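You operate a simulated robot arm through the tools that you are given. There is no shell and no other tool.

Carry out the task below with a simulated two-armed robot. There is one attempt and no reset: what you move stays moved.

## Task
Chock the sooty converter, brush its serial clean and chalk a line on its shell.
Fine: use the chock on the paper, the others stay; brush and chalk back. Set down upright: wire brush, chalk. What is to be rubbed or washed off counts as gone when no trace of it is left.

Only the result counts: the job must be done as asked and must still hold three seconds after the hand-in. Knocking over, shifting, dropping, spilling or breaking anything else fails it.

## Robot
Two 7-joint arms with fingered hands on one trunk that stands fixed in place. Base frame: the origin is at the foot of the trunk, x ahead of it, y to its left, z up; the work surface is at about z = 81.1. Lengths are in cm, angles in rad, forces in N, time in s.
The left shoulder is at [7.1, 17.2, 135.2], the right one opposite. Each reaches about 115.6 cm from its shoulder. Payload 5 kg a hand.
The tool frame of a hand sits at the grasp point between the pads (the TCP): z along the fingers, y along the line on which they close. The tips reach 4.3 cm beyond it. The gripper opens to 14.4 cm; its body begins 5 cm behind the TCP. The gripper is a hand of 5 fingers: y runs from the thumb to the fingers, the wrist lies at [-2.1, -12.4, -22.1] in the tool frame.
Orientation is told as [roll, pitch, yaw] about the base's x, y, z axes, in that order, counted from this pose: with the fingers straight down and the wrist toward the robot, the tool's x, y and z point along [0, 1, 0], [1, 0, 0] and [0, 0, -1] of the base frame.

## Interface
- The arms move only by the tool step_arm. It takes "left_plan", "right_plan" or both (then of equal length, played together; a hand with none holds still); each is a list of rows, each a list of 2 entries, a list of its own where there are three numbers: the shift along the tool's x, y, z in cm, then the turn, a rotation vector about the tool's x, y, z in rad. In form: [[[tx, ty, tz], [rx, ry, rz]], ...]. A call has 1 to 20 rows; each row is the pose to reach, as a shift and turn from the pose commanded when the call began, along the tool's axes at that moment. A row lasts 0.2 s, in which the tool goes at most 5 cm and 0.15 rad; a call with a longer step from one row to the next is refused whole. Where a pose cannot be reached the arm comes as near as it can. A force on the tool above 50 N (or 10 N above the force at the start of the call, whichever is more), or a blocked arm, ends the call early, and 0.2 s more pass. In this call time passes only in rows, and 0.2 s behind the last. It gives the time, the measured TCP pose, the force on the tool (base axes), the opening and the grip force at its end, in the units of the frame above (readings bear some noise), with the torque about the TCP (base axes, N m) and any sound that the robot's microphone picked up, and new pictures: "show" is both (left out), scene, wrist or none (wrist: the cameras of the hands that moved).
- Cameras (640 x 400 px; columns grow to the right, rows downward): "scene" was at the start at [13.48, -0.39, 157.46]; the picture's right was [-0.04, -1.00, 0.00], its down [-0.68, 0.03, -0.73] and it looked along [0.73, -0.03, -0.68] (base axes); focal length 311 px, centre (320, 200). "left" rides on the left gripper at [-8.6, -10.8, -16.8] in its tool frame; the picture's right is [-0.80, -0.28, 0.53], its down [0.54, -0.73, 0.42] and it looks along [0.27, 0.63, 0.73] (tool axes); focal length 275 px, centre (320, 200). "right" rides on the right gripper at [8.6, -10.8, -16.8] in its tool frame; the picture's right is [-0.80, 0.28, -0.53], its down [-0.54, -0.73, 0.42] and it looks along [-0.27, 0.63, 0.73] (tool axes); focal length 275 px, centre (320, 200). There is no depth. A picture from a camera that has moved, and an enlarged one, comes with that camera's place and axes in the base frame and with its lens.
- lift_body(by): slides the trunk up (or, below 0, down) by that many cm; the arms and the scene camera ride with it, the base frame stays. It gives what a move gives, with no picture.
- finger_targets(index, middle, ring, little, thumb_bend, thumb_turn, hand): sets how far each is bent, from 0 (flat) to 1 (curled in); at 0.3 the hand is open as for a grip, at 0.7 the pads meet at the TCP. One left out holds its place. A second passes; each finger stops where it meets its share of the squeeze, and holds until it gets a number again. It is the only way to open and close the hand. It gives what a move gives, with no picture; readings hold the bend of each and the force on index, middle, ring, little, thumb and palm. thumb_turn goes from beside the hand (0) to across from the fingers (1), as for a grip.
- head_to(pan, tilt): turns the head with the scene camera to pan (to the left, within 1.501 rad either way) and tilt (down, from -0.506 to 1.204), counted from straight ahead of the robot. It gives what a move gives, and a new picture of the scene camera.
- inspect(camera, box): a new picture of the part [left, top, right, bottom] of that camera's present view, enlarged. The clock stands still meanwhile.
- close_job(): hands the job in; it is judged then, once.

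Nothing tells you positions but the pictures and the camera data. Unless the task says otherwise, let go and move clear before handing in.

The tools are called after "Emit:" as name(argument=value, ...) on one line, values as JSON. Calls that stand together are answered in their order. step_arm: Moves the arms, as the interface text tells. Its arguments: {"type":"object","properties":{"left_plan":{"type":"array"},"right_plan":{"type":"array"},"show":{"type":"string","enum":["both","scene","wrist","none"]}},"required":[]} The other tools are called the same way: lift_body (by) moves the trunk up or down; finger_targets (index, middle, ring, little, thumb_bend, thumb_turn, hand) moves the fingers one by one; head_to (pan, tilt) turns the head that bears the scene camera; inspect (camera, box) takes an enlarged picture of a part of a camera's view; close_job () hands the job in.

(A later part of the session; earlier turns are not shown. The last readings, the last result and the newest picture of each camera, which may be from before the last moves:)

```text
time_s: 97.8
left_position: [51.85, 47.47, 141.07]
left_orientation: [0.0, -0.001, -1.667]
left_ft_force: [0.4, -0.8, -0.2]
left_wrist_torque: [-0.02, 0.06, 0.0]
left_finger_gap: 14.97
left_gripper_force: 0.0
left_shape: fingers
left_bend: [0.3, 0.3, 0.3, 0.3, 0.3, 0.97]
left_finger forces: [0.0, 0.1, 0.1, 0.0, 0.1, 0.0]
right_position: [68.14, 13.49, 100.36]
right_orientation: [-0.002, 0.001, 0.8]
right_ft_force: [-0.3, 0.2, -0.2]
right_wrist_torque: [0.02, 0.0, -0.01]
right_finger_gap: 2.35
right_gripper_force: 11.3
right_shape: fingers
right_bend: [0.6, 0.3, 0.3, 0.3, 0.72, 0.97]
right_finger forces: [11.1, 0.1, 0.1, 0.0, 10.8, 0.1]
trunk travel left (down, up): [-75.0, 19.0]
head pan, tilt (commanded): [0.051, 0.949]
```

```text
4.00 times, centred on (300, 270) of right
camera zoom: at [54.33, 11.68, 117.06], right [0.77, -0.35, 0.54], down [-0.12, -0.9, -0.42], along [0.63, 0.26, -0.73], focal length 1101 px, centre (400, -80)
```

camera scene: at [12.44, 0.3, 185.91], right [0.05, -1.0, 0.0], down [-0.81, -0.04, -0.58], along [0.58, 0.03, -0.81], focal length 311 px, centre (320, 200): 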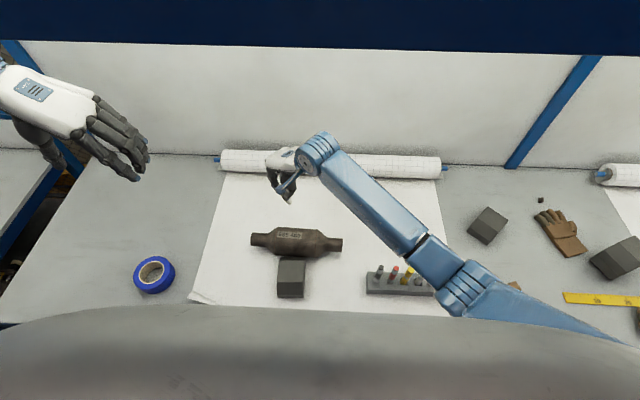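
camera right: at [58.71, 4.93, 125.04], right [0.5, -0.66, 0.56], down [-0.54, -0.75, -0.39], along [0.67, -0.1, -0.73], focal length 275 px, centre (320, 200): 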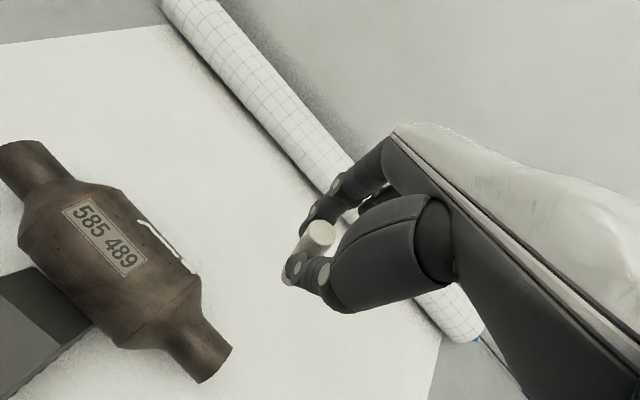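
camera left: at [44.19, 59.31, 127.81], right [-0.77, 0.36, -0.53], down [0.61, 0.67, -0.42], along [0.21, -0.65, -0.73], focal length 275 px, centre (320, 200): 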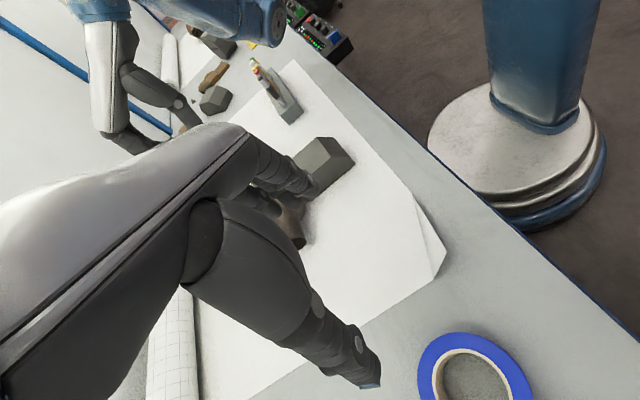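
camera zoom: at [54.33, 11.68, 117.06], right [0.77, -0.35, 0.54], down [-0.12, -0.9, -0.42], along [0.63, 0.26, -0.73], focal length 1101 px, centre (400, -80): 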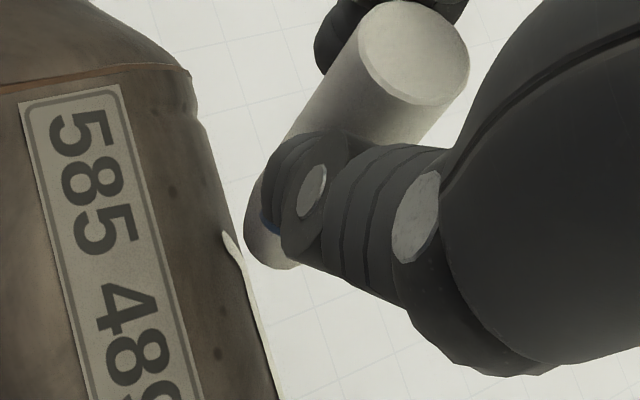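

Emit:
step_arm(right_plan=[[[0, 0, 0.3], [0, 0, 0]]], show="none")

Emit:
step_arm(right_plan=[[[0, 0, 0.25], [0, 0, 0]]], show="none")

Emit:
inspect(camera="right", box=[240, 220, 360, 320])

```text
time_s: 98.2
left_position: [51.84, 47.5, 141.21]
left_orientation: [-0.001, 0.0, -1.666]
left_ft_force: [0.2, 1.0, 0.4]
left_wrist_torque: [0.0, -0.03, -0.02]
left_finger_gap: 14.94
left_gripper_force: 0.2
left_shape: fingers
left_bend: [0.3, 0.3, 0.3, 0.3, 0.3, 0.97]
left_finger forces: [0.0, 0.1, 0.1, 0.0, 0.0, 0.0]
right_position: [68.13, 13.46, 100.11]
right_orientation: [-0.001, 0.001, 0.8]
right_ft_force: [0.2, -0.3, -0.2]
right_wrist_torque: [-0.03, -0.02, -0.02]
right_finger_gap: 2.32
right_gripper_force: 10.7
right_shape: fingers
right_bend: [0.6, 0.3, 0.3, 0.3, 0.72, 0.97]
right_finger forces: [11.0, 0.0, 0.0, 0.0, 10.8, 0.0]
trunk travel left (down, up): [-75.0, 19.0]
head pan, tilt (commanded): [0.051, 0.949]
```

```text
time_s: 98.6
left_position: [51.97, 47.56, 141.14]
left_orientation: [0.001, 0.0, -1.668]
left_ft_force: [0.3, -0.4, 0.3]
left_wrist_torque: [-0.01, -0.02, 0.01]
left_finger_gap: 14.97
left_gripper_force: 0.1
left_shape: fingers
left_bend: [0.3, 0.3, 0.3, 0.3, 0.3, 0.97]
left_finger forces: [0.1, 0.0, 0.0, 0.0, 0.1, 0.0]
right_position: [68.27, 13.42, 99.76]
right_orientation: [-0.001, -0.001, 0.8]
right_ft_force: [-0.1, 0.0, 0.1]
right_wrist_torque: [0.0, -0.01, 0.0]
right_finger_gap: 2.33
right_gripper_force: 11.0
right_shape: fingers
right_bend: [0.6, 0.3, 0.3, 0.3, 0.72, 0.97]
right_finger forces: [11.1, 0.0, 0.0, 0.1, 10.8, 0.0]
trunk travel left (down, up): [-75.0, 19.0]
head pan, tilt (commanded): [0.051, 0.949]
```

```text
4.00 times, centred on (300, 270) of right
camera zoom: at [54.32, 11.68, 116.52], right [0.77, -0.35, 0.54], down [-0.12, -0.9, -0.42], along [0.63, 0.26, -0.73], focal length 1101 px, centre (400, -80)
```

zoom: 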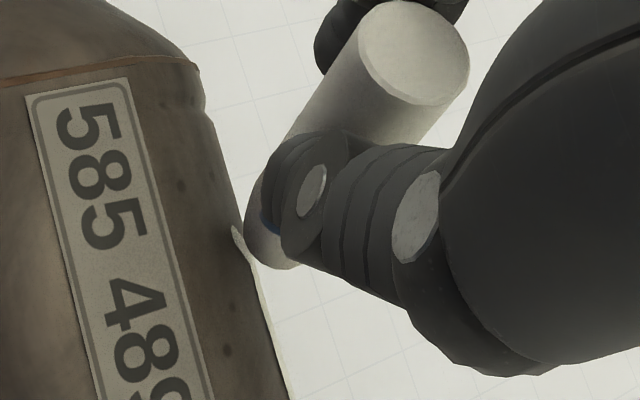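

Emit:
step_arm(right_plan=[[[0, 0, 0.2], [0, 0, 0]]], show="none")

Emit:
inspect(camera="right", box=[240, 220, 360, 320])

```text
time_s: 99.0
left_position: [51.82, 47.48, 141.02]
left_orientation: [-0.002, -0.001, -1.667]
left_ft_force: [0.3, 0.5, -0.2]
left_wrist_torque: [-0.04, 0.01, 0.0]
left_finger_gap: 14.94
left_gripper_force: 0.0
left_shape: fingers
left_bend: [0.3, 0.3, 0.3, 0.3, 0.3, 0.97]
left_finger forces: [0.0, 0.0, 0.1, 0.1, 0.1, 0.0]
right_position: [68.26, 13.38, 99.59]
right_orientation: [-0.001, 0.002, 0.798]
right_ft_force: [-0.2, -0.7, -0.8]
right_wrist_torque: [-0.02, -0.03, 0.0]
right_finger_gap: 2.3
right_gripper_force: 10.7
right_shape: fingers
right_bend: [0.6, 0.3, 0.3, 0.3, 0.72, 0.97]
right_finger forces: [11.1, 0.0, 0.0, 0.1, 10.8, 0.1]
trunk travel left (down, up): [-75.0, 19.0]
head pan, tilt (commanded): [0.051, 0.949]
```

```text
4.00 times, centred on (300, 270) of right
camera zoom: at [54.28, 11.67, 116.35], right [0.77, -0.35, 0.54], down [-0.12, -0.9, -0.42], along [0.63, 0.26, -0.73], focal length 1101 px, centre (400, -80)
```

zoom: 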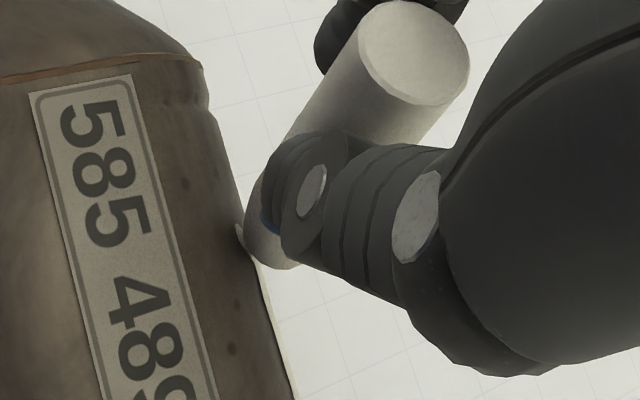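

Emit:
step_arm(right_plan=[[[0, 0, 0.2], [0, 0, 0]]], show="none")

Emit:
step_arm(right_plan=[[[0.15, -0.14, 0.1], [0, 0, 0]]], show="none")

Emit:
inspect(camera="right", box=[240, 220, 360, 320])

```text
time_s: 99.4
left_position: [51.78, 47.4, 141.17]
left_orientation: [0.0, 0.0, -1.667]
left_ft_force: [0.3, 0.7, -0.8]
left_wrist_torque: [0.0, -0.03, 0.01]
left_finger_gap: 14.97
left_gripper_force: 0.1
left_shape: fingers
left_bend: [0.3, 0.3, 0.3, 0.3, 0.3, 0.97]
left_finger forces: [0.0, 0.0, 0.0, 0.0, 0.0, 0.0]
right_position: [68.13, 13.42, 99.5]
right_orientation: [-0.002, -0.001, 0.8]
right_ft_force: [-0.6, 0.0, -0.2]
right_wrist_torque: [0.01, -0.03, 0.05]
right_finger_gap: 2.33
right_gripper_force: 10.7
right_shape: fingers
right_bend: [0.6, 0.3, 0.3, 0.3, 0.72, 0.97]
right_finger forces: [11.1, 0.1, 0.0, 0.0, 10.8, 0.0]
trunk travel left (down, up): [-75.0, 19.0]
head pan, tilt (commanded): [0.051, 0.949]
```

```text
time_s: 99.8
left_position: [51.94, 47.54, 141.13]
left_orientation: [-0.001, 0.001, -1.666]
left_ft_force: [-0.6, 0.6, 0.3]
left_wrist_torque: [-0.02, 0.0, 0.04]
left_finger_gap: 14.99
left_gripper_force: 0.0
left_shape: fingers
left_bend: [0.3, 0.3, 0.3, 0.3, 0.3, 0.97]
left_finger forces: [0.1, 0.0, 0.0, 0.0, 0.0, 0.0]
right_position: [67.96, 13.37, 99.39]
right_orientation: [-0.001, -0.002, 0.8]
right_ft_force: [-1.1, 0.3, -0.7]
right_wrist_torque: [0.04, -0.04, 0.03]
right_finger_gap: 2.32
right_gripper_force: 11.0
right_shape: fingers
right_bend: [0.6, 0.3, 0.3, 0.3, 0.72, 0.97]
right_finger forces: [11.2, 0.1, 0.0, 0.0, 10.9, 0.0]
trunk travel left (down, up): [-75.0, 19.0]
head pan, tilt (commanded): [0.051, 0.949]
```

```text
4.00 times, centred on (300, 270) of right
camera zoom: at [54.07, 11.67, 116.04], right [0.77, -0.35, 0.54], down [-0.12, -0.9, -0.42], along [0.63, 0.26, -0.73], focal length 1101 px, centre (400, -80)
```

zoom: 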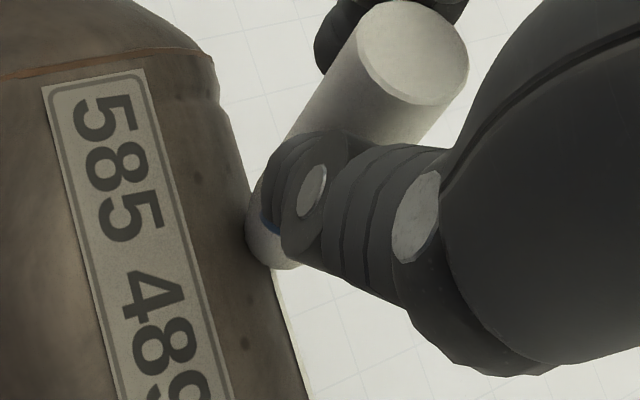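

Emit:
step_arm(right_plan=[[[0.07, -0.07, 0.15], [0, 0, 0]]], show="none")

Emit:
step_arm(right_plan=[[[0.07, -0.07, 0.15], [0, 0, 0]]], show="none")

Emit:
inspect(camera="right", box=[240, 220, 360, 320])

```text
time_s: 100.2
left_position: [51.94, 47.54, 141.24]
left_orientation: [0.0, 0.0, -1.668]
left_ft_force: [-0.2, 0.2, -0.9]
left_wrist_torque: [0.03, 0.0, 0.03]
left_finger_gap: 14.97
left_gripper_force: 0.1
left_shape: fingers
left_bend: [0.3, 0.3, 0.3, 0.3, 0.3, 0.97]
left_finger forces: [0.0, 0.1, 0.0, 0.0, 0.1, 0.0]
right_position: [67.8, 13.48, 99.21]
right_orientation: [-0.004, 0.0, 0.799]
right_ft_force: [0.4, -0.3, -0.2]
right_wrist_torque: [0.02, -0.02, -0.03]
right_finger_gap: 2.32
right_gripper_force: 11.3
right_shape: fingers
right_bend: [0.6, 0.3, 0.3, 0.3, 0.72, 0.97]
right_finger forces: [11.1, 0.1, 0.0, 0.0, 10.6, 0.0]
trunk travel left (down, up): [-75.0, 19.0]
head pan, tilt (commanded): [0.051, 0.949]
```

```text
time_s: 100.6
left_position: [51.75, 47.56, 141.07]
left_orientation: [-0.001, -0.001, -1.668]
left_ft_force: [0.3, 0.4, 0.3]
left_wrist_torque: [0.02, -0.01, 0.0]
left_finger_gap: 14.97
left_gripper_force: 0.2
left_shape: fingers
left_bend: [0.3, 0.3, 0.3, 0.3, 0.3, 0.97]
left_finger forces: [0.1, 0.0, 0.0, 0.0, 0.0, 0.1]
right_position: [67.85, 13.41, 99.13]
right_orientation: [-0.002, 0.0, 0.799]
right_ft_force: [0.4, -0.8, 0.4]
right_wrist_torque: [0.02, -0.05, 0.03]
right_finger_gap: 2.32
right_gripper_force: 11.2
right_shape: fingers
right_bend: [0.6, 0.3, 0.3, 0.3, 0.72, 0.97]
right_finger forces: [11.2, 0.0, 0.1, 0.0, 10.5, 0.0]
trunk travel left (down, up): [-75.0, 19.0]
head pan, tilt (commanded): [0.051, 0.949]
```

```text
4.00 times, centred on (300, 270) of right
camera zoom: at [53.89, 11.68, 115.74], right [0.77, -0.35, 0.54], down [-0.12, -0.9, -0.42], along [0.63, 0.26, -0.73], focal length 1101 px, centre (400, -80)
```

zoom: 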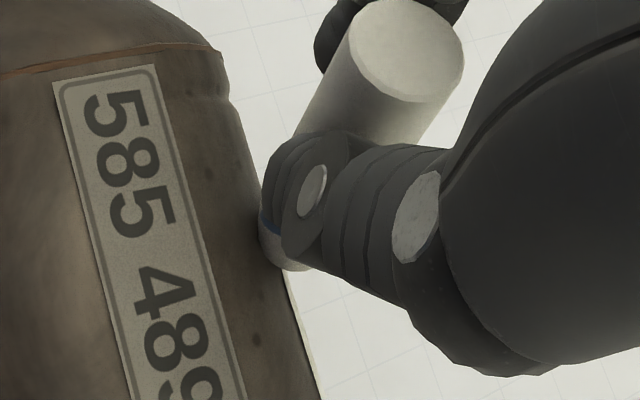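

Light contact is established at the line's left end. Now one continuous stroke to the right along the shell.

Emit:
step_arm(right_plan=[[[-0.55, -0.58, 0.1], [0, 0, 0]], [[-1.23, -1.32, 0.12], [0, 0, 0]], [[-1.91, -2.05, 0.14], [0, 0, 0]], [[-2.6, -2.78, 0.16], [0, 0, 0]], [[-3.28, -3.5, 0.18], [0, 0, 0]], [[-3.96, -4.24, 0.2], [0, 0, 0]], [[-4.64, -4.97, 0.22], [0, 0, 0]], [[-5.2, -5.55, 0.22], [0, 0, 0]]], show="none")

Emit:
inspect(camera="right", box=[200, 120, 400, 320])

Emit:
inspect(camera="scene", box=[250, 200, 350, 270])

```text
time_s: 102.4
left_position: [51.91, 47.51, 141.16]
left_orientation: [0.0, 0.001, -1.667]
left_ft_force: [0.2, -0.7, 0.5]
left_wrist_torque: [0.01, -0.01, 0.0]
left_finger_gap: 14.97
left_gripper_force: 0.0
left_shape: fingers
left_bend: [0.3, 0.3, 0.3, 0.3, 0.3, 0.97]
left_finger forces: [0.0, 0.0, 0.0, 0.0, 0.0, 0.1]
right_position: [67.7, 5.71, 98.94]
right_orientation: [-0.002, 0.0, 0.799]
right_ft_force: [0.6, 0.3, -0.8]
right_wrist_torque: [0.02, -0.05, -0.01]
right_finger_gap: 2.32
right_gripper_force: 11.1
right_shape: fingers
right_bend: [0.6, 0.3, 0.3, 0.3, 0.72, 0.97]
right_finger forces: [11.2, 0.1, 0.0, 0.0, 10.6, 0.0]
trunk travel left (down, up): [-75.0, 19.0]
head pan, tilt (commanded): [0.051, 0.949]
```

```text
2.00 times, centred on (300, 220) of right
camera zoom: at [53.79, 4.02, 115.5], right [0.77, -0.35, 0.54], down [-0.12, -0.9, -0.42], along [0.63, 0.26, -0.73], focal length 551 px, centre (360, 160)
```

zoom: 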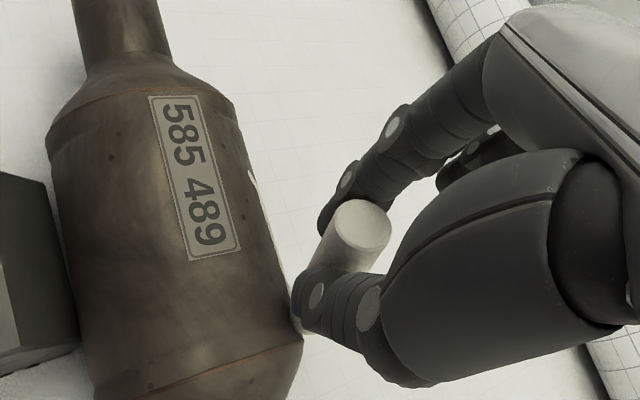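

```text
5.71 times, centred on (300, 235) of scene
camera zoom: at [12.46, 0.33, 185.91], right [0.05, -1.0, 0.0], down [-0.81, -0.04, -0.58], along [0.58, 0.03, -0.81], focal length 1778 px, centre (434, 0)
```

zoom: 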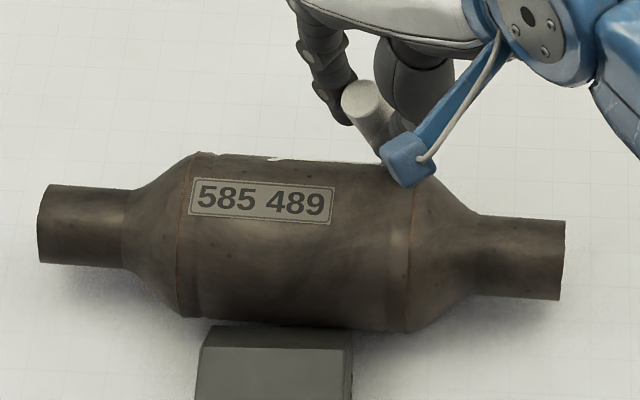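

Emit:
step_arm(right_plan=[[[-0.5, 0.5, -2], [0, 0, 0]], [[-2, 2, -5.5], [0, 0, 0]], [[-3.8, 3.8, -9], [0, 0, 0]], [[-5.7, 5.6, -12.5], [0, 0, 0]]], show="none")

Emit:
inspect(camera="right", box=[60, 80, 340, 330])

```text
time_s: 103.4
left_position: [51.98, 47.49, 141.05]
left_orientation: [0.002, 0.0, -1.668]
left_ft_force: [-0.2, -0.4, -0.1]
left_wrist_torque: [-0.02, 0.0, 0.03]
left_finger_gap: 14.97
left_gripper_force: 0.0
left_shape: fingers
left_bend: [0.3, 0.3, 0.3, 0.3, 0.3, 0.97]
left_finger forces: [0.0, 0.0, 0.1, 0.0, 0.0, 0.0]
right_position: [75.59, 5.86, 111.15]
right_orientation: [-0.002, 0.001, 0.799]
right_ft_force: [-0.8, -0.1, -2.2]
right_wrist_torque: [-0.03, -0.01, -0.01]
right_finger_gap: 2.33
right_gripper_force: 10.8
right_shape: fingers
right_bend: [0.6, 0.3, 0.3, 0.3, 0.72, 0.97]
right_finger forces: [10.9, 0.0, 0.0, 0.0, 10.7, 0.0]
trunk travel left (down, up): [-75.0, 19.0]
head pan, tilt (commanded): [0.051, 0.949]
```

```text
1.60 times, centred on (200, 205) of right
camera zoom: at [61.86, 4.12, 127.98], right [0.77, -0.35, 0.53], down [-0.12, -0.9, -0.42], along [0.63, 0.26, -0.73], focal length 440 px, centre (512, 192)
```

zoom: 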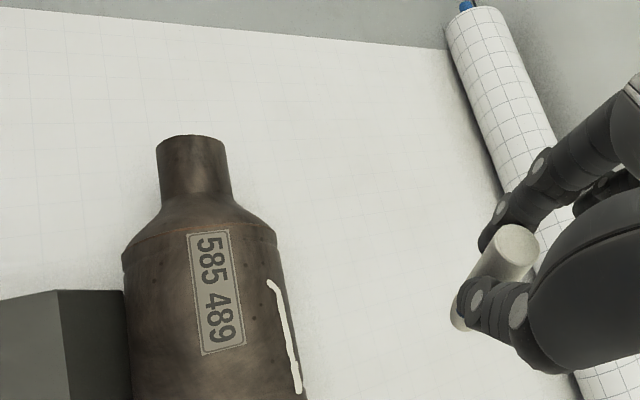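

Emit:
inspect(camera="right", box=[150, 230, 290, 350])

Emit:
inspect(camera="scene", box=[260, 215, 340, 265])

```text
3.33 times, centred on (220, 290) of right
camera zoom: at [61.86, 4.12, 127.98], right [0.77, -0.35, 0.53], down [-0.12, -0.9, -0.42], along [0.63, 0.26, -0.73], focal length 918 px, centre (653, -100)
```

zoom: 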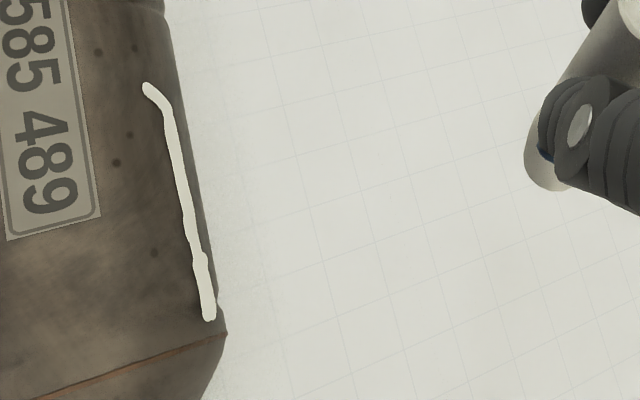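

```text
8.00 times, centred on (300, 240) of scene
camera zoom: at [12.56, 0.43, 185.89], right [0.05, -1.0, 0.0], down [-0.81, -0.04, -0.58], along [0.58, 0.03, -0.81], focal length 2490 px, centre (480, -120)
```

zoom: 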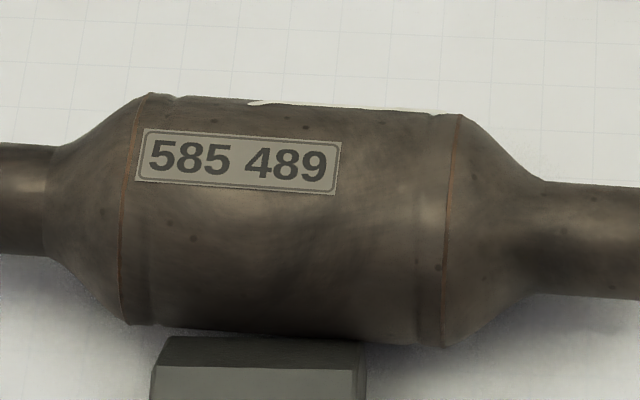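

The chalk line is now continuous, about 7.5 cm long on the shell, clear of the plate. Next, I'll carry the chalk back above the rack and measure how it sits in the fingers for re-insertion.

Emit:
step_arm(right_plan=[[[-0.5, -1.5, -3], [0, 0, 0.03]], [[-1.7, -6.0, -4], [0, 0, 0.1]], [[-3.0, -10.4, -5], [0, 0, 0.16]], [[-4.3, -14.8, -5], [0, 0, 0.22]], [[-5.5, -19.2, -5], [0, 0, 0.28]], [[-6.7, -23.6, -5], [0, 0, 0.34]], [[-7.9, -28.0, -5], [0, 0, 0.4]], [[-9.2, -32.4, -5], [0, 0, 0.46]], [[-10.4, -36.8, -5], [0, 0, 0.52]], [[-11.4, -40.3, -5], [0, 0, 0.56]], [[-12.35, -43.7, -5], [0, 0, 0.6]]], show="none")

Emit:
head_to(pan=-0.5, tilt=0.95)

Emit:
inspect(camera="scene", box=[290, 120, 410, 260])

Emit:
inspect(camera="right", box=[240, 180, 420, 340])

```text
time_s: 105.8
left_position: [51.74, 47.44, 141.16]
left_orientation: [0.001, 0.001, -1.668]
left_ft_force: [-1.4, 0.1, -0.6]
left_wrist_torque: [0.01, -0.04, 0.01]
left_finger_gap: 14.96
left_gripper_force: 0.1
left_shape: fingers
left_bend: [0.3, 0.3, 0.3, 0.3, 0.3, 0.97]
left_finger forces: [0.0, 0.0, 0.0, 0.1, 0.0, 0.0]
right_position: [53.92, -34.17, 116.46]
right_orientation: [0.0, -0.003, 0.201]
right_ft_force: [-0.4, -0.1, -0.4]
right_wrist_torque: [-0.01, -0.02, -0.02]
right_finger_gap: 2.32
right_gripper_force: 10.3
right_shape: fingers
right_bend: [0.6, 0.3, 0.3, 0.3, 0.72, 0.97]
right_finger forces: [10.8, 0.0, 0.1, 0.0, 10.7, 0.0]
trunk travel left (down, up): [-75.0, 19.0]
head pan, tilt (commanded): [0.051, 0.949]
```

```text
time_s: 106.8
left_position: [51.78, 47.51, 141.12]
left_orientation: [0.0, -0.001, -1.667]
left_ft_force: [-0.2, -0.1, 0.3]
left_wrist_torque: [0.01, 0.0, -0.01]
left_finger_gap: 14.95
left_gripper_force: 0.1
left_shape: fingers
left_bend: [0.3, 0.3, 0.3, 0.3, 0.3, 0.97]
left_finger forces: [0.0, 0.0, 0.1, 0.0, 0.0, 0.0]
right_position: [54.02, -34.1, 116.47]
right_orientation: [-0.003, -0.001, 0.201]
right_ft_force: [0.7, 0.5, -0.8]
right_wrist_torque: [-0.01, 0.01, 0.01]
right_finger_gap: 2.31
right_gripper_force: 10.8
right_shape: fingers
right_bend: [0.6, 0.3, 0.3, 0.3, 0.72, 0.97]
right_finger forces: [10.8, 0.1, 0.0, 0.0, 10.7, 0.0]
trunk travel left (down, up): [-75.0, 19.0]
head pan, tilt (commanded): [-0.499, 0.949]
camera scene: at [11.62, -3.45, 185.9], right [-0.48, -0.88, 0.0], down [-0.71, 0.39, -0.58], along [0.51, -0.28, -0.81], focal length 311 px, centre (320, 200)
```

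scene: 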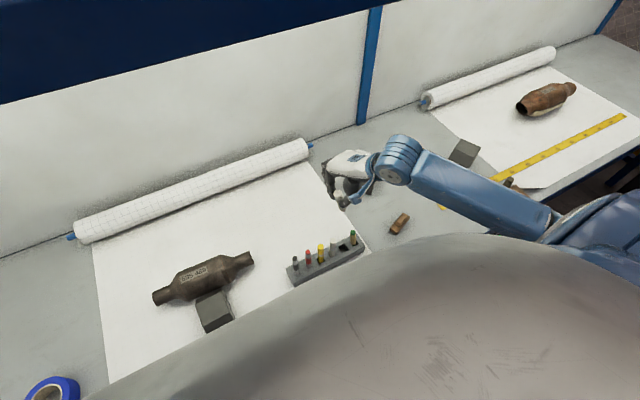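

```text
2.86 times, centred on (350, 190) of scene
camera zoom: at [11.62, -3.45, 185.9], right [-0.48, -0.88, 0.0], down [-0.71, 0.39, -0.58], along [0.51, -0.28, -0.81], focal length 889 px, centre (234, 229)
```

zoom: 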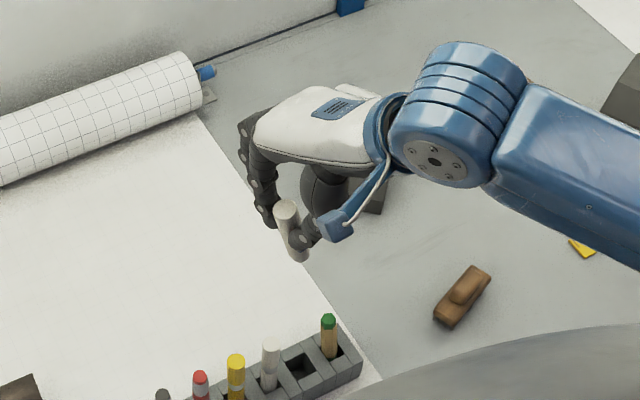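

```text
2.50 times, centred on (330, 260) of right
camera zoom: at [41.57, -27.71, 133.13], right [0.44, -0.72, 0.54], down [-0.6, -0.68, -0.42], along [0.67, -0.14, -0.73], focal length 688 px, centre (295, 50)
```

zoom: 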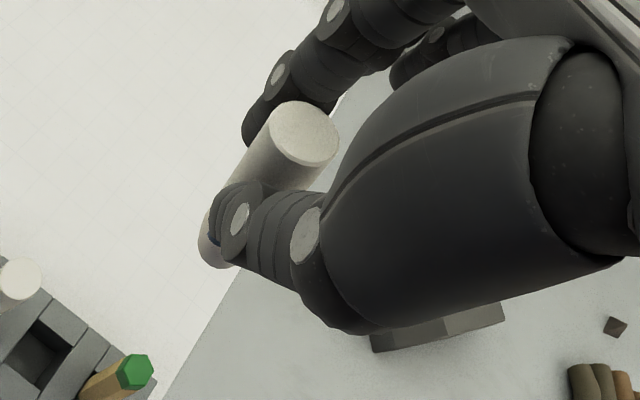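

Emit:
inspect(camera="scene", box=[320, 175, 370, 215])

Emit:
inspect(camera="scene", box=[320, 225, 370, 275])

Emit:
inspect(camera="right", box=[180, 240, 290, 340])

```text
10.00 times, centred on (345, 195) of scene
camera zoom: at [11.62, -3.45, 185.9], right [-0.48, -0.88, 0.0], down [-0.71, 0.39, -0.58], along [0.51, -0.28, -0.81], focal length 3112 px, centre (70, 250)
```

zoom: 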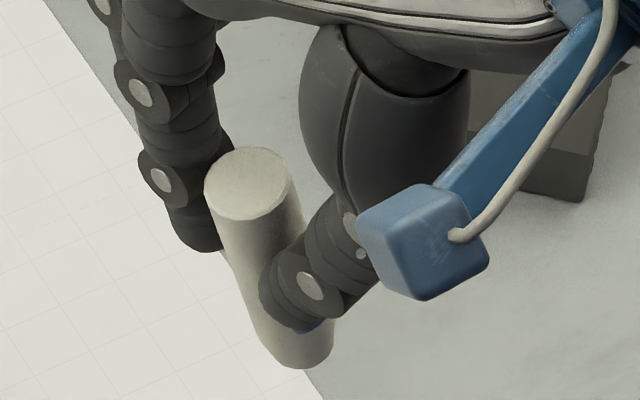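

```text
8.00 times, centred on (345, 250) of scene
camera zoom: at [11.62, -3.45, 185.9], right [-0.48, -0.88, 0.0], down [-0.71, 0.39, -0.58], along [0.51, -0.28, -0.81], focal length 2490 px, centre (120, -200)
```

zoom: 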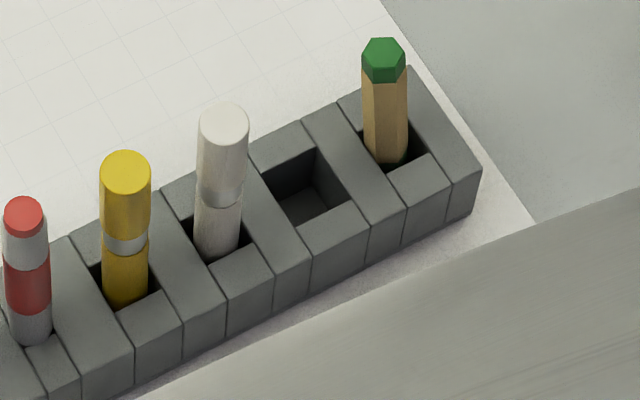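

```text
4.00 times, centred on (235, 290) of right
camera zoom: at [41.57, -27.71, 133.13], right [0.44, -0.72, 0.54], down [-0.6, -0.68, -0.42], along [0.67, -0.14, -0.73], focal length 1101 px, centre (660, -160)
```

zoom: 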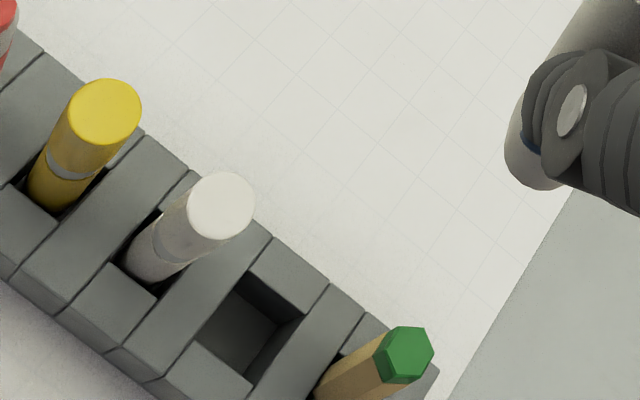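

The chalk leans about 16° in the pinch, and slot 5's hole is centred near (51.9, −34.9) with the rack top at z≈85.8. I'll tilt the hand to bring the chalk vertical and lower it to well above the hole to verify.

Emit:
step_arm(right_plan=[[[-0.29, -0.95, 3.4], [-0.058, 0.041, 0]], [[-0.58, -1.9, 6.75], [-0.116, 0.082, 0]], [[-0.87, -2.86, 10.1], [-0.173, 0.122, 0]], [[-1.16, -3.81, 13.0], [-0.231, 0.163, 0]]], show="none")

Emit:
inspect(camera="scene", box=[320, 190, 380, 270])

Emit:
inspect(camera="right", box=[200, 220, 400, 400])

```text
time_s: 107.8
left_position: [51.83, 47.42, 141.25]
left_orientation: [-0.001, 0.001, -1.667]
left_ft_force: [-0.1, -0.7, 0.1]
left_wrist_torque: [0.01, -0.03, 0.02]
left_finger_gap: 14.98
left_gripper_force: 0.1
left_shape: fingers
left_bend: [0.3, 0.3, 0.3, 0.3, 0.3, 0.97]
left_finger forces: [0.1, 0.0, 0.0, 0.1, 0.1, 0.1]
right_position: [50.45, -36.04, 103.32]
right_orientation: [0.166, -0.235, 0.179]
right_ft_force: [0.8, -0.2, -0.1]
right_wrist_torque: [-0.02, 0.04, 0.02]
right_finger_gap: 2.29
right_gripper_force: 10.7
right_shape: fingers
right_bend: [0.6, 0.3, 0.3, 0.3, 0.72, 0.97]
right_finger forces: [10.8, 0.0, 0.0, 0.1, 10.7, 0.1]
trunk travel left (down, up): [-75.0, 19.0]
head pan, tilt (commanded): [-0.499, 0.949]
```

```text
5.00 times, centred on (350, 230) of scene
camera zoom: at [11.53, -3.58, 185.91], right [-0.48, -0.88, 0.0], down [-0.71, 0.39, -0.58], along [0.51, -0.28, -0.81], focal length 1556 px, centre (170, 50)
```

zoom: 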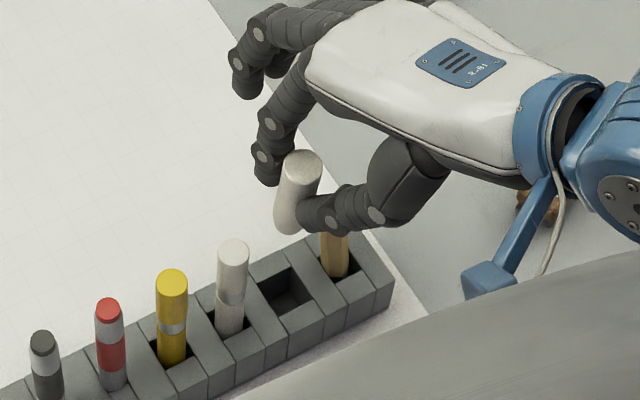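

```text
2.22 times, centred on (300, 310) of right
camera zoom: at [34.88, -33.04, 118.23], right [0.34, -0.83, 0.45], down [-0.5, -0.56, -0.66], along [0.8, 0.0, -0.6], focal length 612 px, centre (364, -44)
```

zoom: 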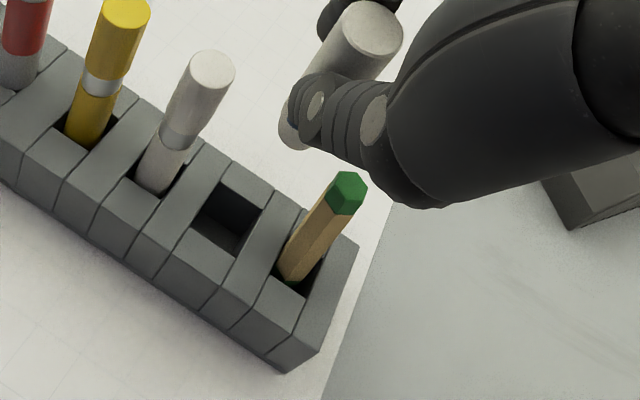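

Emit:
step_arm(right_plan=[[[0, 0, 0], [0.0708, 0.0127, 0.015]], [[0, 0, 0], [0.1416, 0.0254, 0.0299]]], show="none")

Emit:
inspect(camera="scene", box=[320, 190, 380, 270])

Emit:
inspect(camera="right", box=[200, 220, 400, 400])

```text
time_s: 108.4
left_position: [51.86, 47.38, 141.13]
left_orientation: [-0.002, -0.001, -1.667]
left_ft_force: [0.3, 0.6, -0.1]
left_wrist_torque: [0.0, 0.02, 0.05]
left_finger_gap: 14.98
left_gripper_force: 0.0
left_shape: fingers
left_bend: [0.3, 0.3, 0.3, 0.3, 0.3, 0.98]
left_finger forces: [0.0, 0.1, 0.0, 0.0, 0.0, 0.0]
right_position: [50.58, -36.0, 103.24]
right_orientation: [0.19, -0.085, 0.177]
right_ft_force: [0.5, 0.5, -1.0]
right_wrist_torque: [-0.01, -0.01, 0.02]
right_finger_gap: 2.33
right_gripper_force: 11.1
right_shape: fingers
right_bend: [0.6, 0.3, 0.3, 0.3, 0.72, 0.97]
right_finger forces: [10.7, 0.1, 0.0, 0.1, 10.5, 0.1]
trunk travel left (down, up): [-75.0, 19.0]
head pan, tilt (commanded): [-0.499, 0.949]
```

```text
5.00 times, centred on (350, 230) of scene
camera zoom: at [11.72, -3.55, 185.89], right [-0.48, -0.88, 0.0], down [-0.71, 0.39, -0.58], along [0.51, -0.28, -0.81], focal length 1556 px, centre (170, 50)
```

zoom: 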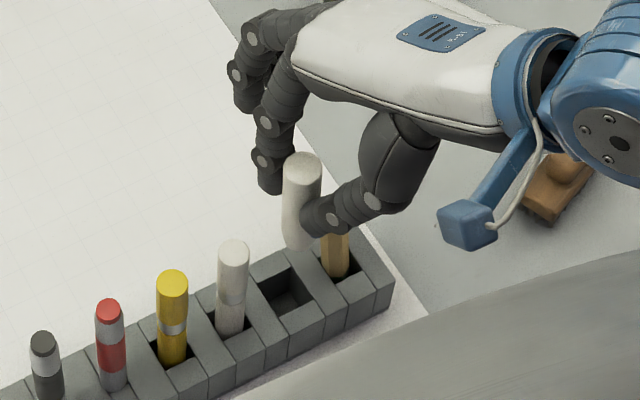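

```text
2.22 times, centred on (300, 310) of right
camera zoom: at [37.36, -33.0, 120.34], right [0.4, -0.83, 0.4], down [-0.59, -0.56, -0.58], along [0.7, 0.0, -0.71], focal length 612 px, centre (364, -44)
```

zoom: 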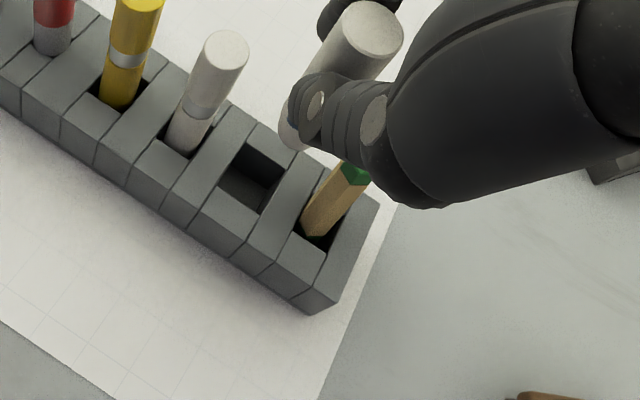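

Emit:
step_arm(right_plan=[[[0, 0, 0], [-0.1, 0.004, -0.019]]], show="none")

Emit:
inspect(camera="scene", box=[325, 195, 375, 270])

Emit:
inspect(camera="right", box=[220, 220, 380, 360])

```text
time_s: 108.8
left_position: [51.61, 47.48, 141.27]
left_orientation: [0.003, 0.0, -1.668]
left_ft_force: [-0.6, 0.1, 0.0]
left_wrist_torque: [0.03, -0.05, 0.02]
left_finger_gap: 14.97
left_gripper_force: 0.0
left_shape: fingers
left_bend: [0.3, 0.3, 0.3, 0.3, 0.3, 0.97]
left_finger forces: [0.0, 0.0, 0.0, 0.1, 0.0, 0.0]
right_position: [50.37, -35.91, 103.45]
right_orientation: [0.194, -0.19, 0.175]
right_ft_force: [0.9, 0.4, -0.8]
right_wrist_torque: [-0.02, 0.01, -0.02]
right_finger_gap: 2.31
right_gripper_force: 10.9
right_shape: fingers
right_bend: [0.6, 0.3, 0.3, 0.3, 0.72, 0.97]
right_finger forces: [10.9, 0.0, 0.0, 0.1, 10.7, 0.0]
trunk travel left (down, up): [-75.0, 19.0]
head pan, tilt (commanded): [-0.499, 0.949]
```

```text
5.33 times, centred on (350, 232) of scene
camera zoom: at [11.36, -3.46, 185.93], right [-0.48, -0.88, 0.0], down [-0.71, 0.39, -0.58], along [0.51, -0.28, -0.81], focal length 1660 px, centre (160, 27)
```

zoom: 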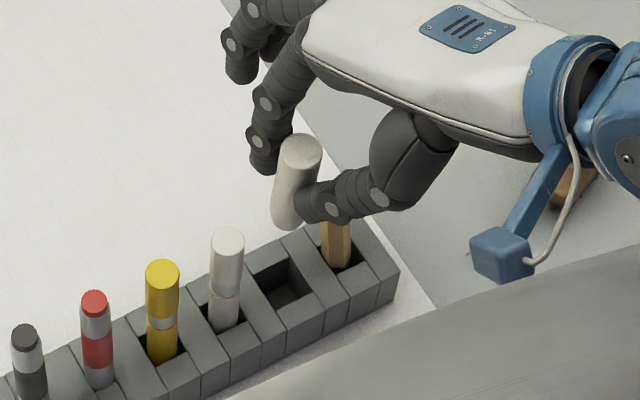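

```text
2.86 times, centred on (300, 290) of right
camera zoom: at [35.5, -33.26, 119.12], right [0.36, -0.83, 0.42], down [-0.53, -0.55, -0.65], along [0.77, 0.01, -0.64], focal length 786 px, centre (377, -57)
```

zoom: 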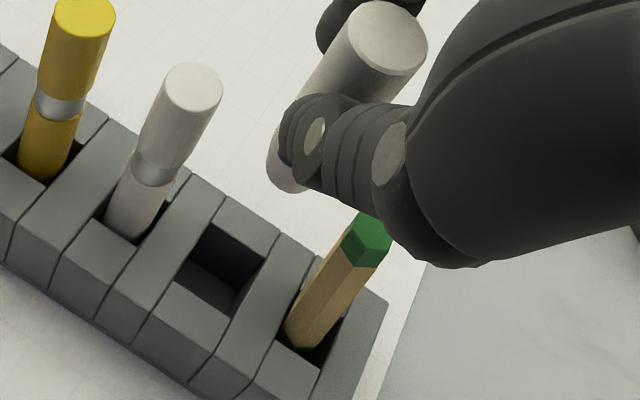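

The chalk is now close to vertical and lined up over its hole. I'll lower it straight down to just above the rack and re-check.

Emit:
step_arm(right_plan=[[[-0.68, -0.59, 3.38], [0, 0, 0]], [[-1.356, -1.177, 6.767], [0, 0, 0]]], show="none")

Emit:
inspect(camera="scene", box=[325, 195, 375, 270])

Emit:
inspect(camera="right", box=[220, 180, 380, 320])

```text
time_s: 109.4
left_position: [51.88, 47.47, 141.17]
left_orientation: [-0.001, 0.0, -1.668]
left_ft_force: [-0.6, 0.2, 0.7]
left_wrist_torque: [-0.02, 0.0, 0.01]
left_finger_gap: 14.95
left_gripper_force: 0.1
left_shape: fingers
left_bend: [0.3, 0.3, 0.3, 0.3, 0.3, 0.97]
left_finger forces: [0.1, 0.0, 0.1, 0.0, 0.1, 0.0]
right_position: [50.63, -35.91, 96.36]
right_orientation: [0.196, -0.189, 0.176]
right_ft_force: [0.7, -0.4, -0.5]
right_wrist_torque: [-0.05, 0.01, 0.0]
right_finger_gap: 2.31
right_gripper_force: 10.3
right_shape: fingers
right_bend: [0.6, 0.3, 0.3, 0.3, 0.72, 0.97]
right_finger forces: [10.7, 0.1, 0.1, 0.1, 10.6, 0.0]
trunk travel left (down, up): [-75.0, 19.0]
head pan, tilt (commanded): [-0.499, 0.949]
```

```text
5.33 times, centred on (350, 232) of scene
camera zoom: at [11.6, -3.55, 185.91], right [-0.48, -0.88, 0.0], down [-0.71, 0.39, -0.58], along [0.51, -0.28, -0.81], focal length 1660 px, centre (160, 27)
```

zoom: 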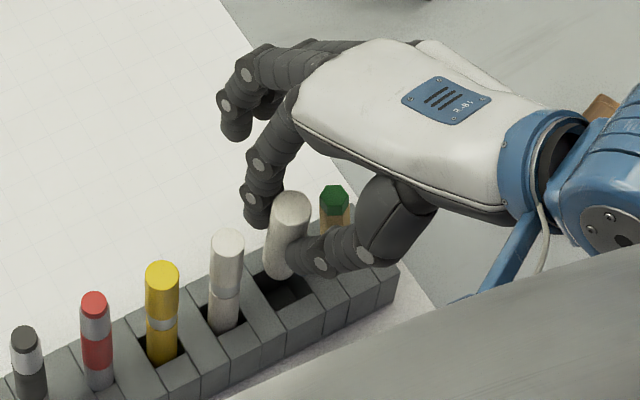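

```text
2.86 times, centred on (300, 250) of right
camera zoom: at [35.81, -33.34, 112.08], right [0.36, -0.83, 0.42], down [-0.53, -0.55, -0.65], along [0.77, 0.01, -0.64], focal length 786 px, centre (377, 57)
```

zoom: 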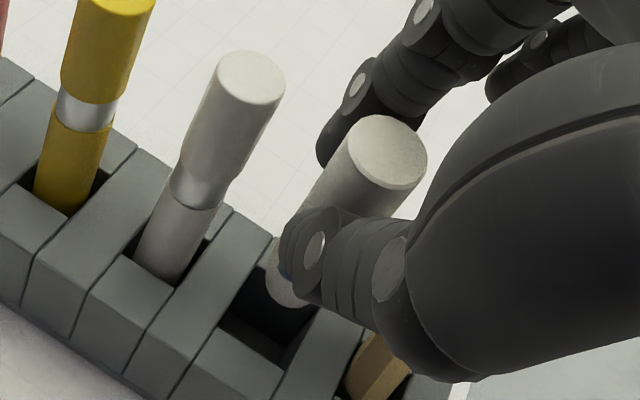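

Emit:
step_arm(right_plan=[[[-0.18, -0.24, 0.95], [0, 0, 0]], [[-0.358, -0.475, 1.912], [0, 0, 0]]], show="none")

Emit:
inspect(camera="scene", box=[325, 195, 375, 270])

Emit:
inspect(camera="right", box=[220, 180, 380, 320])

```text
time_s: 110.0
left_position: [51.87, 47.44, 141.15]
left_orientation: [0.0, 0.002, -1.665]
left_ft_force: [0.3, 0.6, -0.6]
left_wrist_torque: [0.03, 0.02, 0.02]
left_finger_gap: 14.96
left_gripper_force: 0.1
left_shape: fingers
left_bend: [0.3, 0.3, 0.3, 0.3, 0.3, 0.97]
left_finger forces: [0.0, 0.0, 0.0, 0.0, 0.0, 0.1]
right_position: [50.61, -36.03, 94.31]
right_orientation: [0.193, -0.188, 0.177]
right_ft_force: [-0.5, 0.1, -0.3]
right_wrist_torque: [0.0, 0.05, 0.02]
right_finger_gap: 2.31
right_gripper_force: 10.8
right_shape: fingers
right_bend: [0.6, 0.3, 0.3, 0.3, 0.72, 0.97]
right_finger forces: [10.8, 0.0, 0.0, 0.1, 10.7, 0.0]
trunk travel left (down, up): [-75.0, 19.0]
head pan, tilt (commanded): [-0.499, 0.949]
```

```text
5.33 times, centred on (350, 232) of scene
camera zoom: at [11.63, -3.54, 185.9], right [-0.48, -0.88, 0.0], down [-0.71, 0.39, -0.58], along [0.51, -0.28, -0.81], focal length 1660 px, centre (160, 27)
```

zoom: 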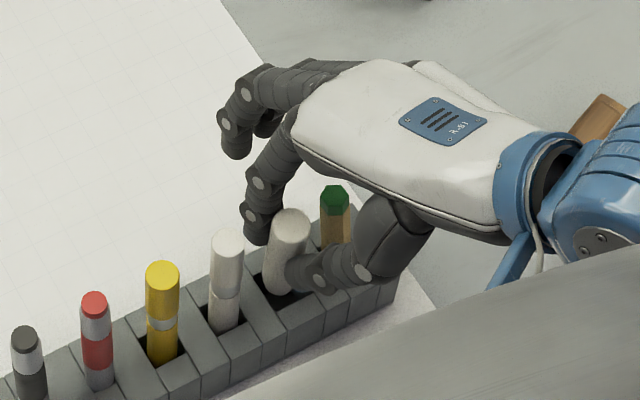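

```text
2.86 times, centred on (300, 250) of right
camera zoom: at [35.72, -33.34, 110.07], right [0.36, -0.83, 0.42], down [-0.53, -0.55, -0.65], along [0.77, 0.01, -0.64], focal length 786 px, centre (377, 57)
```

zoom: 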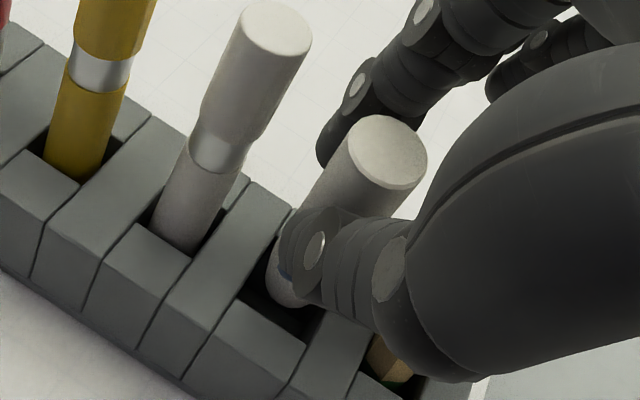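

Emit:
step_arm(right_plan=[[[-0.142, -0.142, 0.722], [0, 0, 0]], [[-0.284, -0.283, 1.445], [0, 0, 0]]], show="none")

Emit:
inspect(camera="right", box=[220, 180, 380, 320])

Emit:
inspect(camera="scene", box=[325, 195, 375, 270])

```text
time_s: 110.6
left_position: [51.86, 47.44, 141.07]
left_orientation: [-0.002, 0.001, -1.667]
left_ft_force: [0.3, 0.4, -0.2]
left_wrist_torque: [0.06, 0.04, -0.02]
left_finger_gap: 14.97
left_gripper_force: 0.1
left_shape: fingers
left_bend: [0.3, 0.3, 0.3, 0.3, 0.3, 0.97]
left_finger forces: [0.1, 0.0, 0.0, 0.0, 0.0, 0.1]
right_position: [50.54, -35.94, 93.0]
right_orientation: [0.196, -0.188, 0.175]
right_ft_force: [-0.2, -0.7, -1.2]
right_wrist_torque: [-0.01, 0.05, 0.01]
right_finger_gap: 2.31
right_gripper_force: 10.6
right_shape: fingers
right_bend: [0.6, 0.3, 0.3, 0.3, 0.72, 0.97]
right_finger forces: [10.8, 0.1, 0.0, 0.1, 10.9, 0.0]
trunk travel left (down, up): [-75.0, 19.0]
head pan, tilt (commanded): [-0.499, 0.949]
```

```text
2.86 times, centred on (300, 250) of right
camera zoom: at [35.69, -33.32, 108.58], right [0.36, -0.83, 0.42], down [-0.53, -0.55, -0.65], along [0.77, 0.01, -0.64], focal length 786 px, centre (377, 57)
```

zoom: 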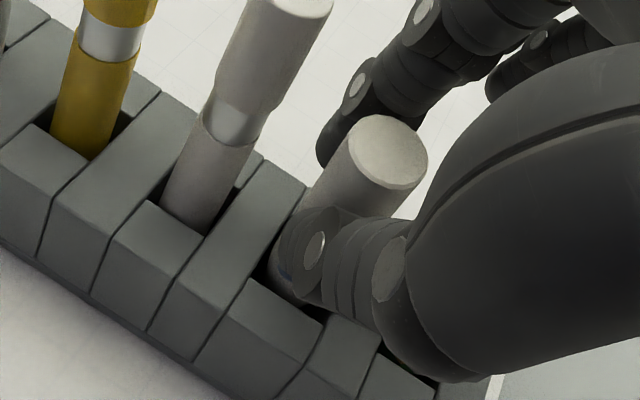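

```text
5.33 times, centred on (350, 232) of scene
camera zoom: at [11.63, -3.53, 185.9], right [-0.48, -0.88, 0.0], down [-0.71, 0.39, -0.58], along [0.51, -0.28, -0.81], focal length 1660 px, centre (160, 27)
```

zoom: 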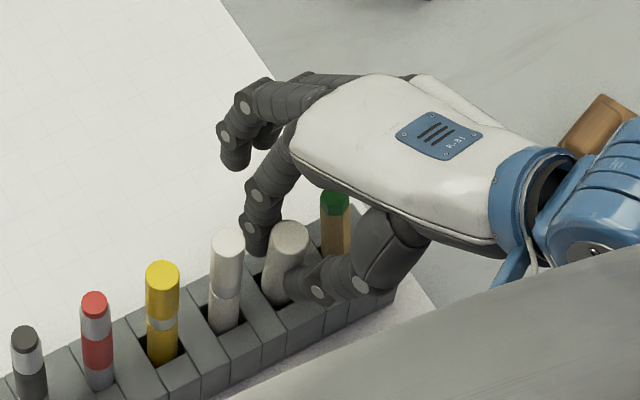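

Emit:
step_arm(right_plan=[[[-0.15, -0.15, 0.77], [0, 0, 0]]], show="none")

Emit:
inspect(camera="scene", box=[325, 205, 375, 260])

Emit:
inspect(camera="right", box=[220, 180, 380, 320])

```text
time_s: 111.0
left_position: [51.86, 47.48, 141.17]
left_orientation: [-0.001, 0.0, -1.667]
left_ft_force: [0.8, 1.3, 0.1]
left_wrist_torque: [0.0, 0.02, 0.0]
left_finger_gap: 14.96
left_gripper_force: 0.0
left_shape: fingers
left_bend: [0.3, 0.3, 0.3, 0.3, 0.3, 0.97]
left_finger forces: [0.0, 0.1, 0.1, 0.1, 0.1, 0.0]
right_position: [50.55, -36.01, 92.04]
right_orientation: [0.195, -0.189, 0.177]
right_ft_force: [0.3, 0.3, -1.1]
right_wrist_torque: [0.0, 0.0, 0.01]
right_finger_gap: 2.29
right_gripper_force: 11.1
right_shape: fingers
right_bend: [0.6, 0.3, 0.3, 0.3, 0.72, 0.97]
right_finger forces: [10.8, 0.0, 0.1, 0.0, 10.5, 0.0]
trunk travel left (down, up): [-75.0, 19.0]
head pan, tilt (commanded): [-0.499, 0.949]
```

```text
7.27 times, centred on (350, 232) of scene
camera zoom: at [11.57, -3.49, 185.91], right [-0.48, -0.88, 0.0], down [-0.71, 0.39, -0.58], along [0.51, -0.28, -0.81], focal length 2264 px, centre (102, -36)
```

zoom: 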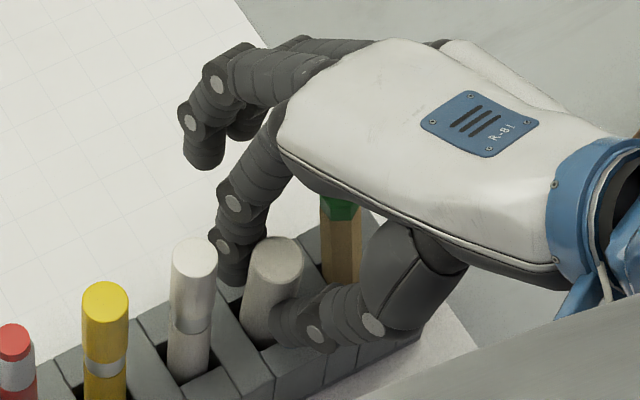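

```text
2.86 times, centred on (300, 250) of right
camera zoom: at [35.64, -33.29, 107.75], right [0.36, -0.83, 0.42], down [-0.53, -0.55, -0.65], along [0.77, 0.01, -0.64], focal length 786 px, centre (377, 57)
```

zoom: 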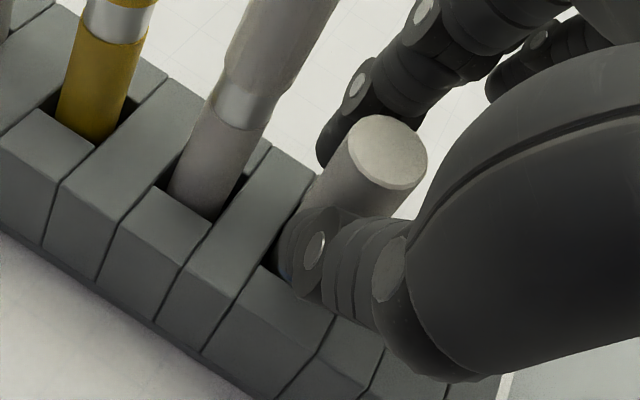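

Emit:
step_arm(right_plan=[[[-0.076, -0.076, 0.39], [0, 0, 0]]], show="none")

Emit:
inspect(camera="right", box=[220, 180, 380, 320])

```text
time_s: 111.4
left_position: [51.9, 47.41, 141.18]
left_orientation: [0.002, 0.001, -1.666]
left_ft_force: [0.7, -0.3, 1.3]
left_wrist_torque: [0.0, 0.01, -0.02]
left_finger_gap: 14.94
left_gripper_force: 0.1
left_shape: fingers
left_bend: [0.3, 0.3, 0.3, 0.3, 0.3, 0.97]
left_finger forces: [0.0, 0.1, 0.0, 0.1, 0.0, 0.0]
right_position: [50.56, -35.93, 91.74]
right_orientation: [0.195, -0.187, 0.177]
right_ft_force: [0.0, -0.5, -1.3]
right_wrist_torque: [-0.02, 0.01, 0.02]
right_finger_gap: 2.28
right_gripper_force: 10.5
right_shape: fingers
right_bend: [0.6, 0.3, 0.3, 0.3, 0.72, 0.97]
right_finger forces: [10.9, 0.0, 0.0, 0.0, 10.7, 0.0]
trunk travel left (down, up): [-75.0, 19.0]
head pan, tilt (commanded): [-0.499, 0.949]
```

```text
2.86 times, centred on (300, 250) of right
camera zoom: at [35.64, -33.3, 107.35], right [0.36, -0.83, 0.42], down [-0.53, -0.55, -0.65], along [0.77, 0.01, -0.64], focal length 786 px, centre (377, 57)
```

zoom: 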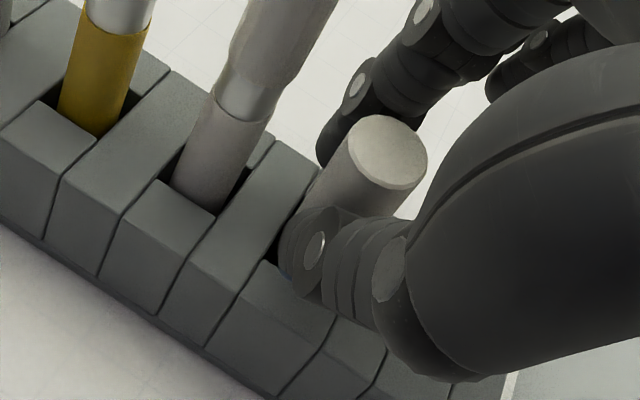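

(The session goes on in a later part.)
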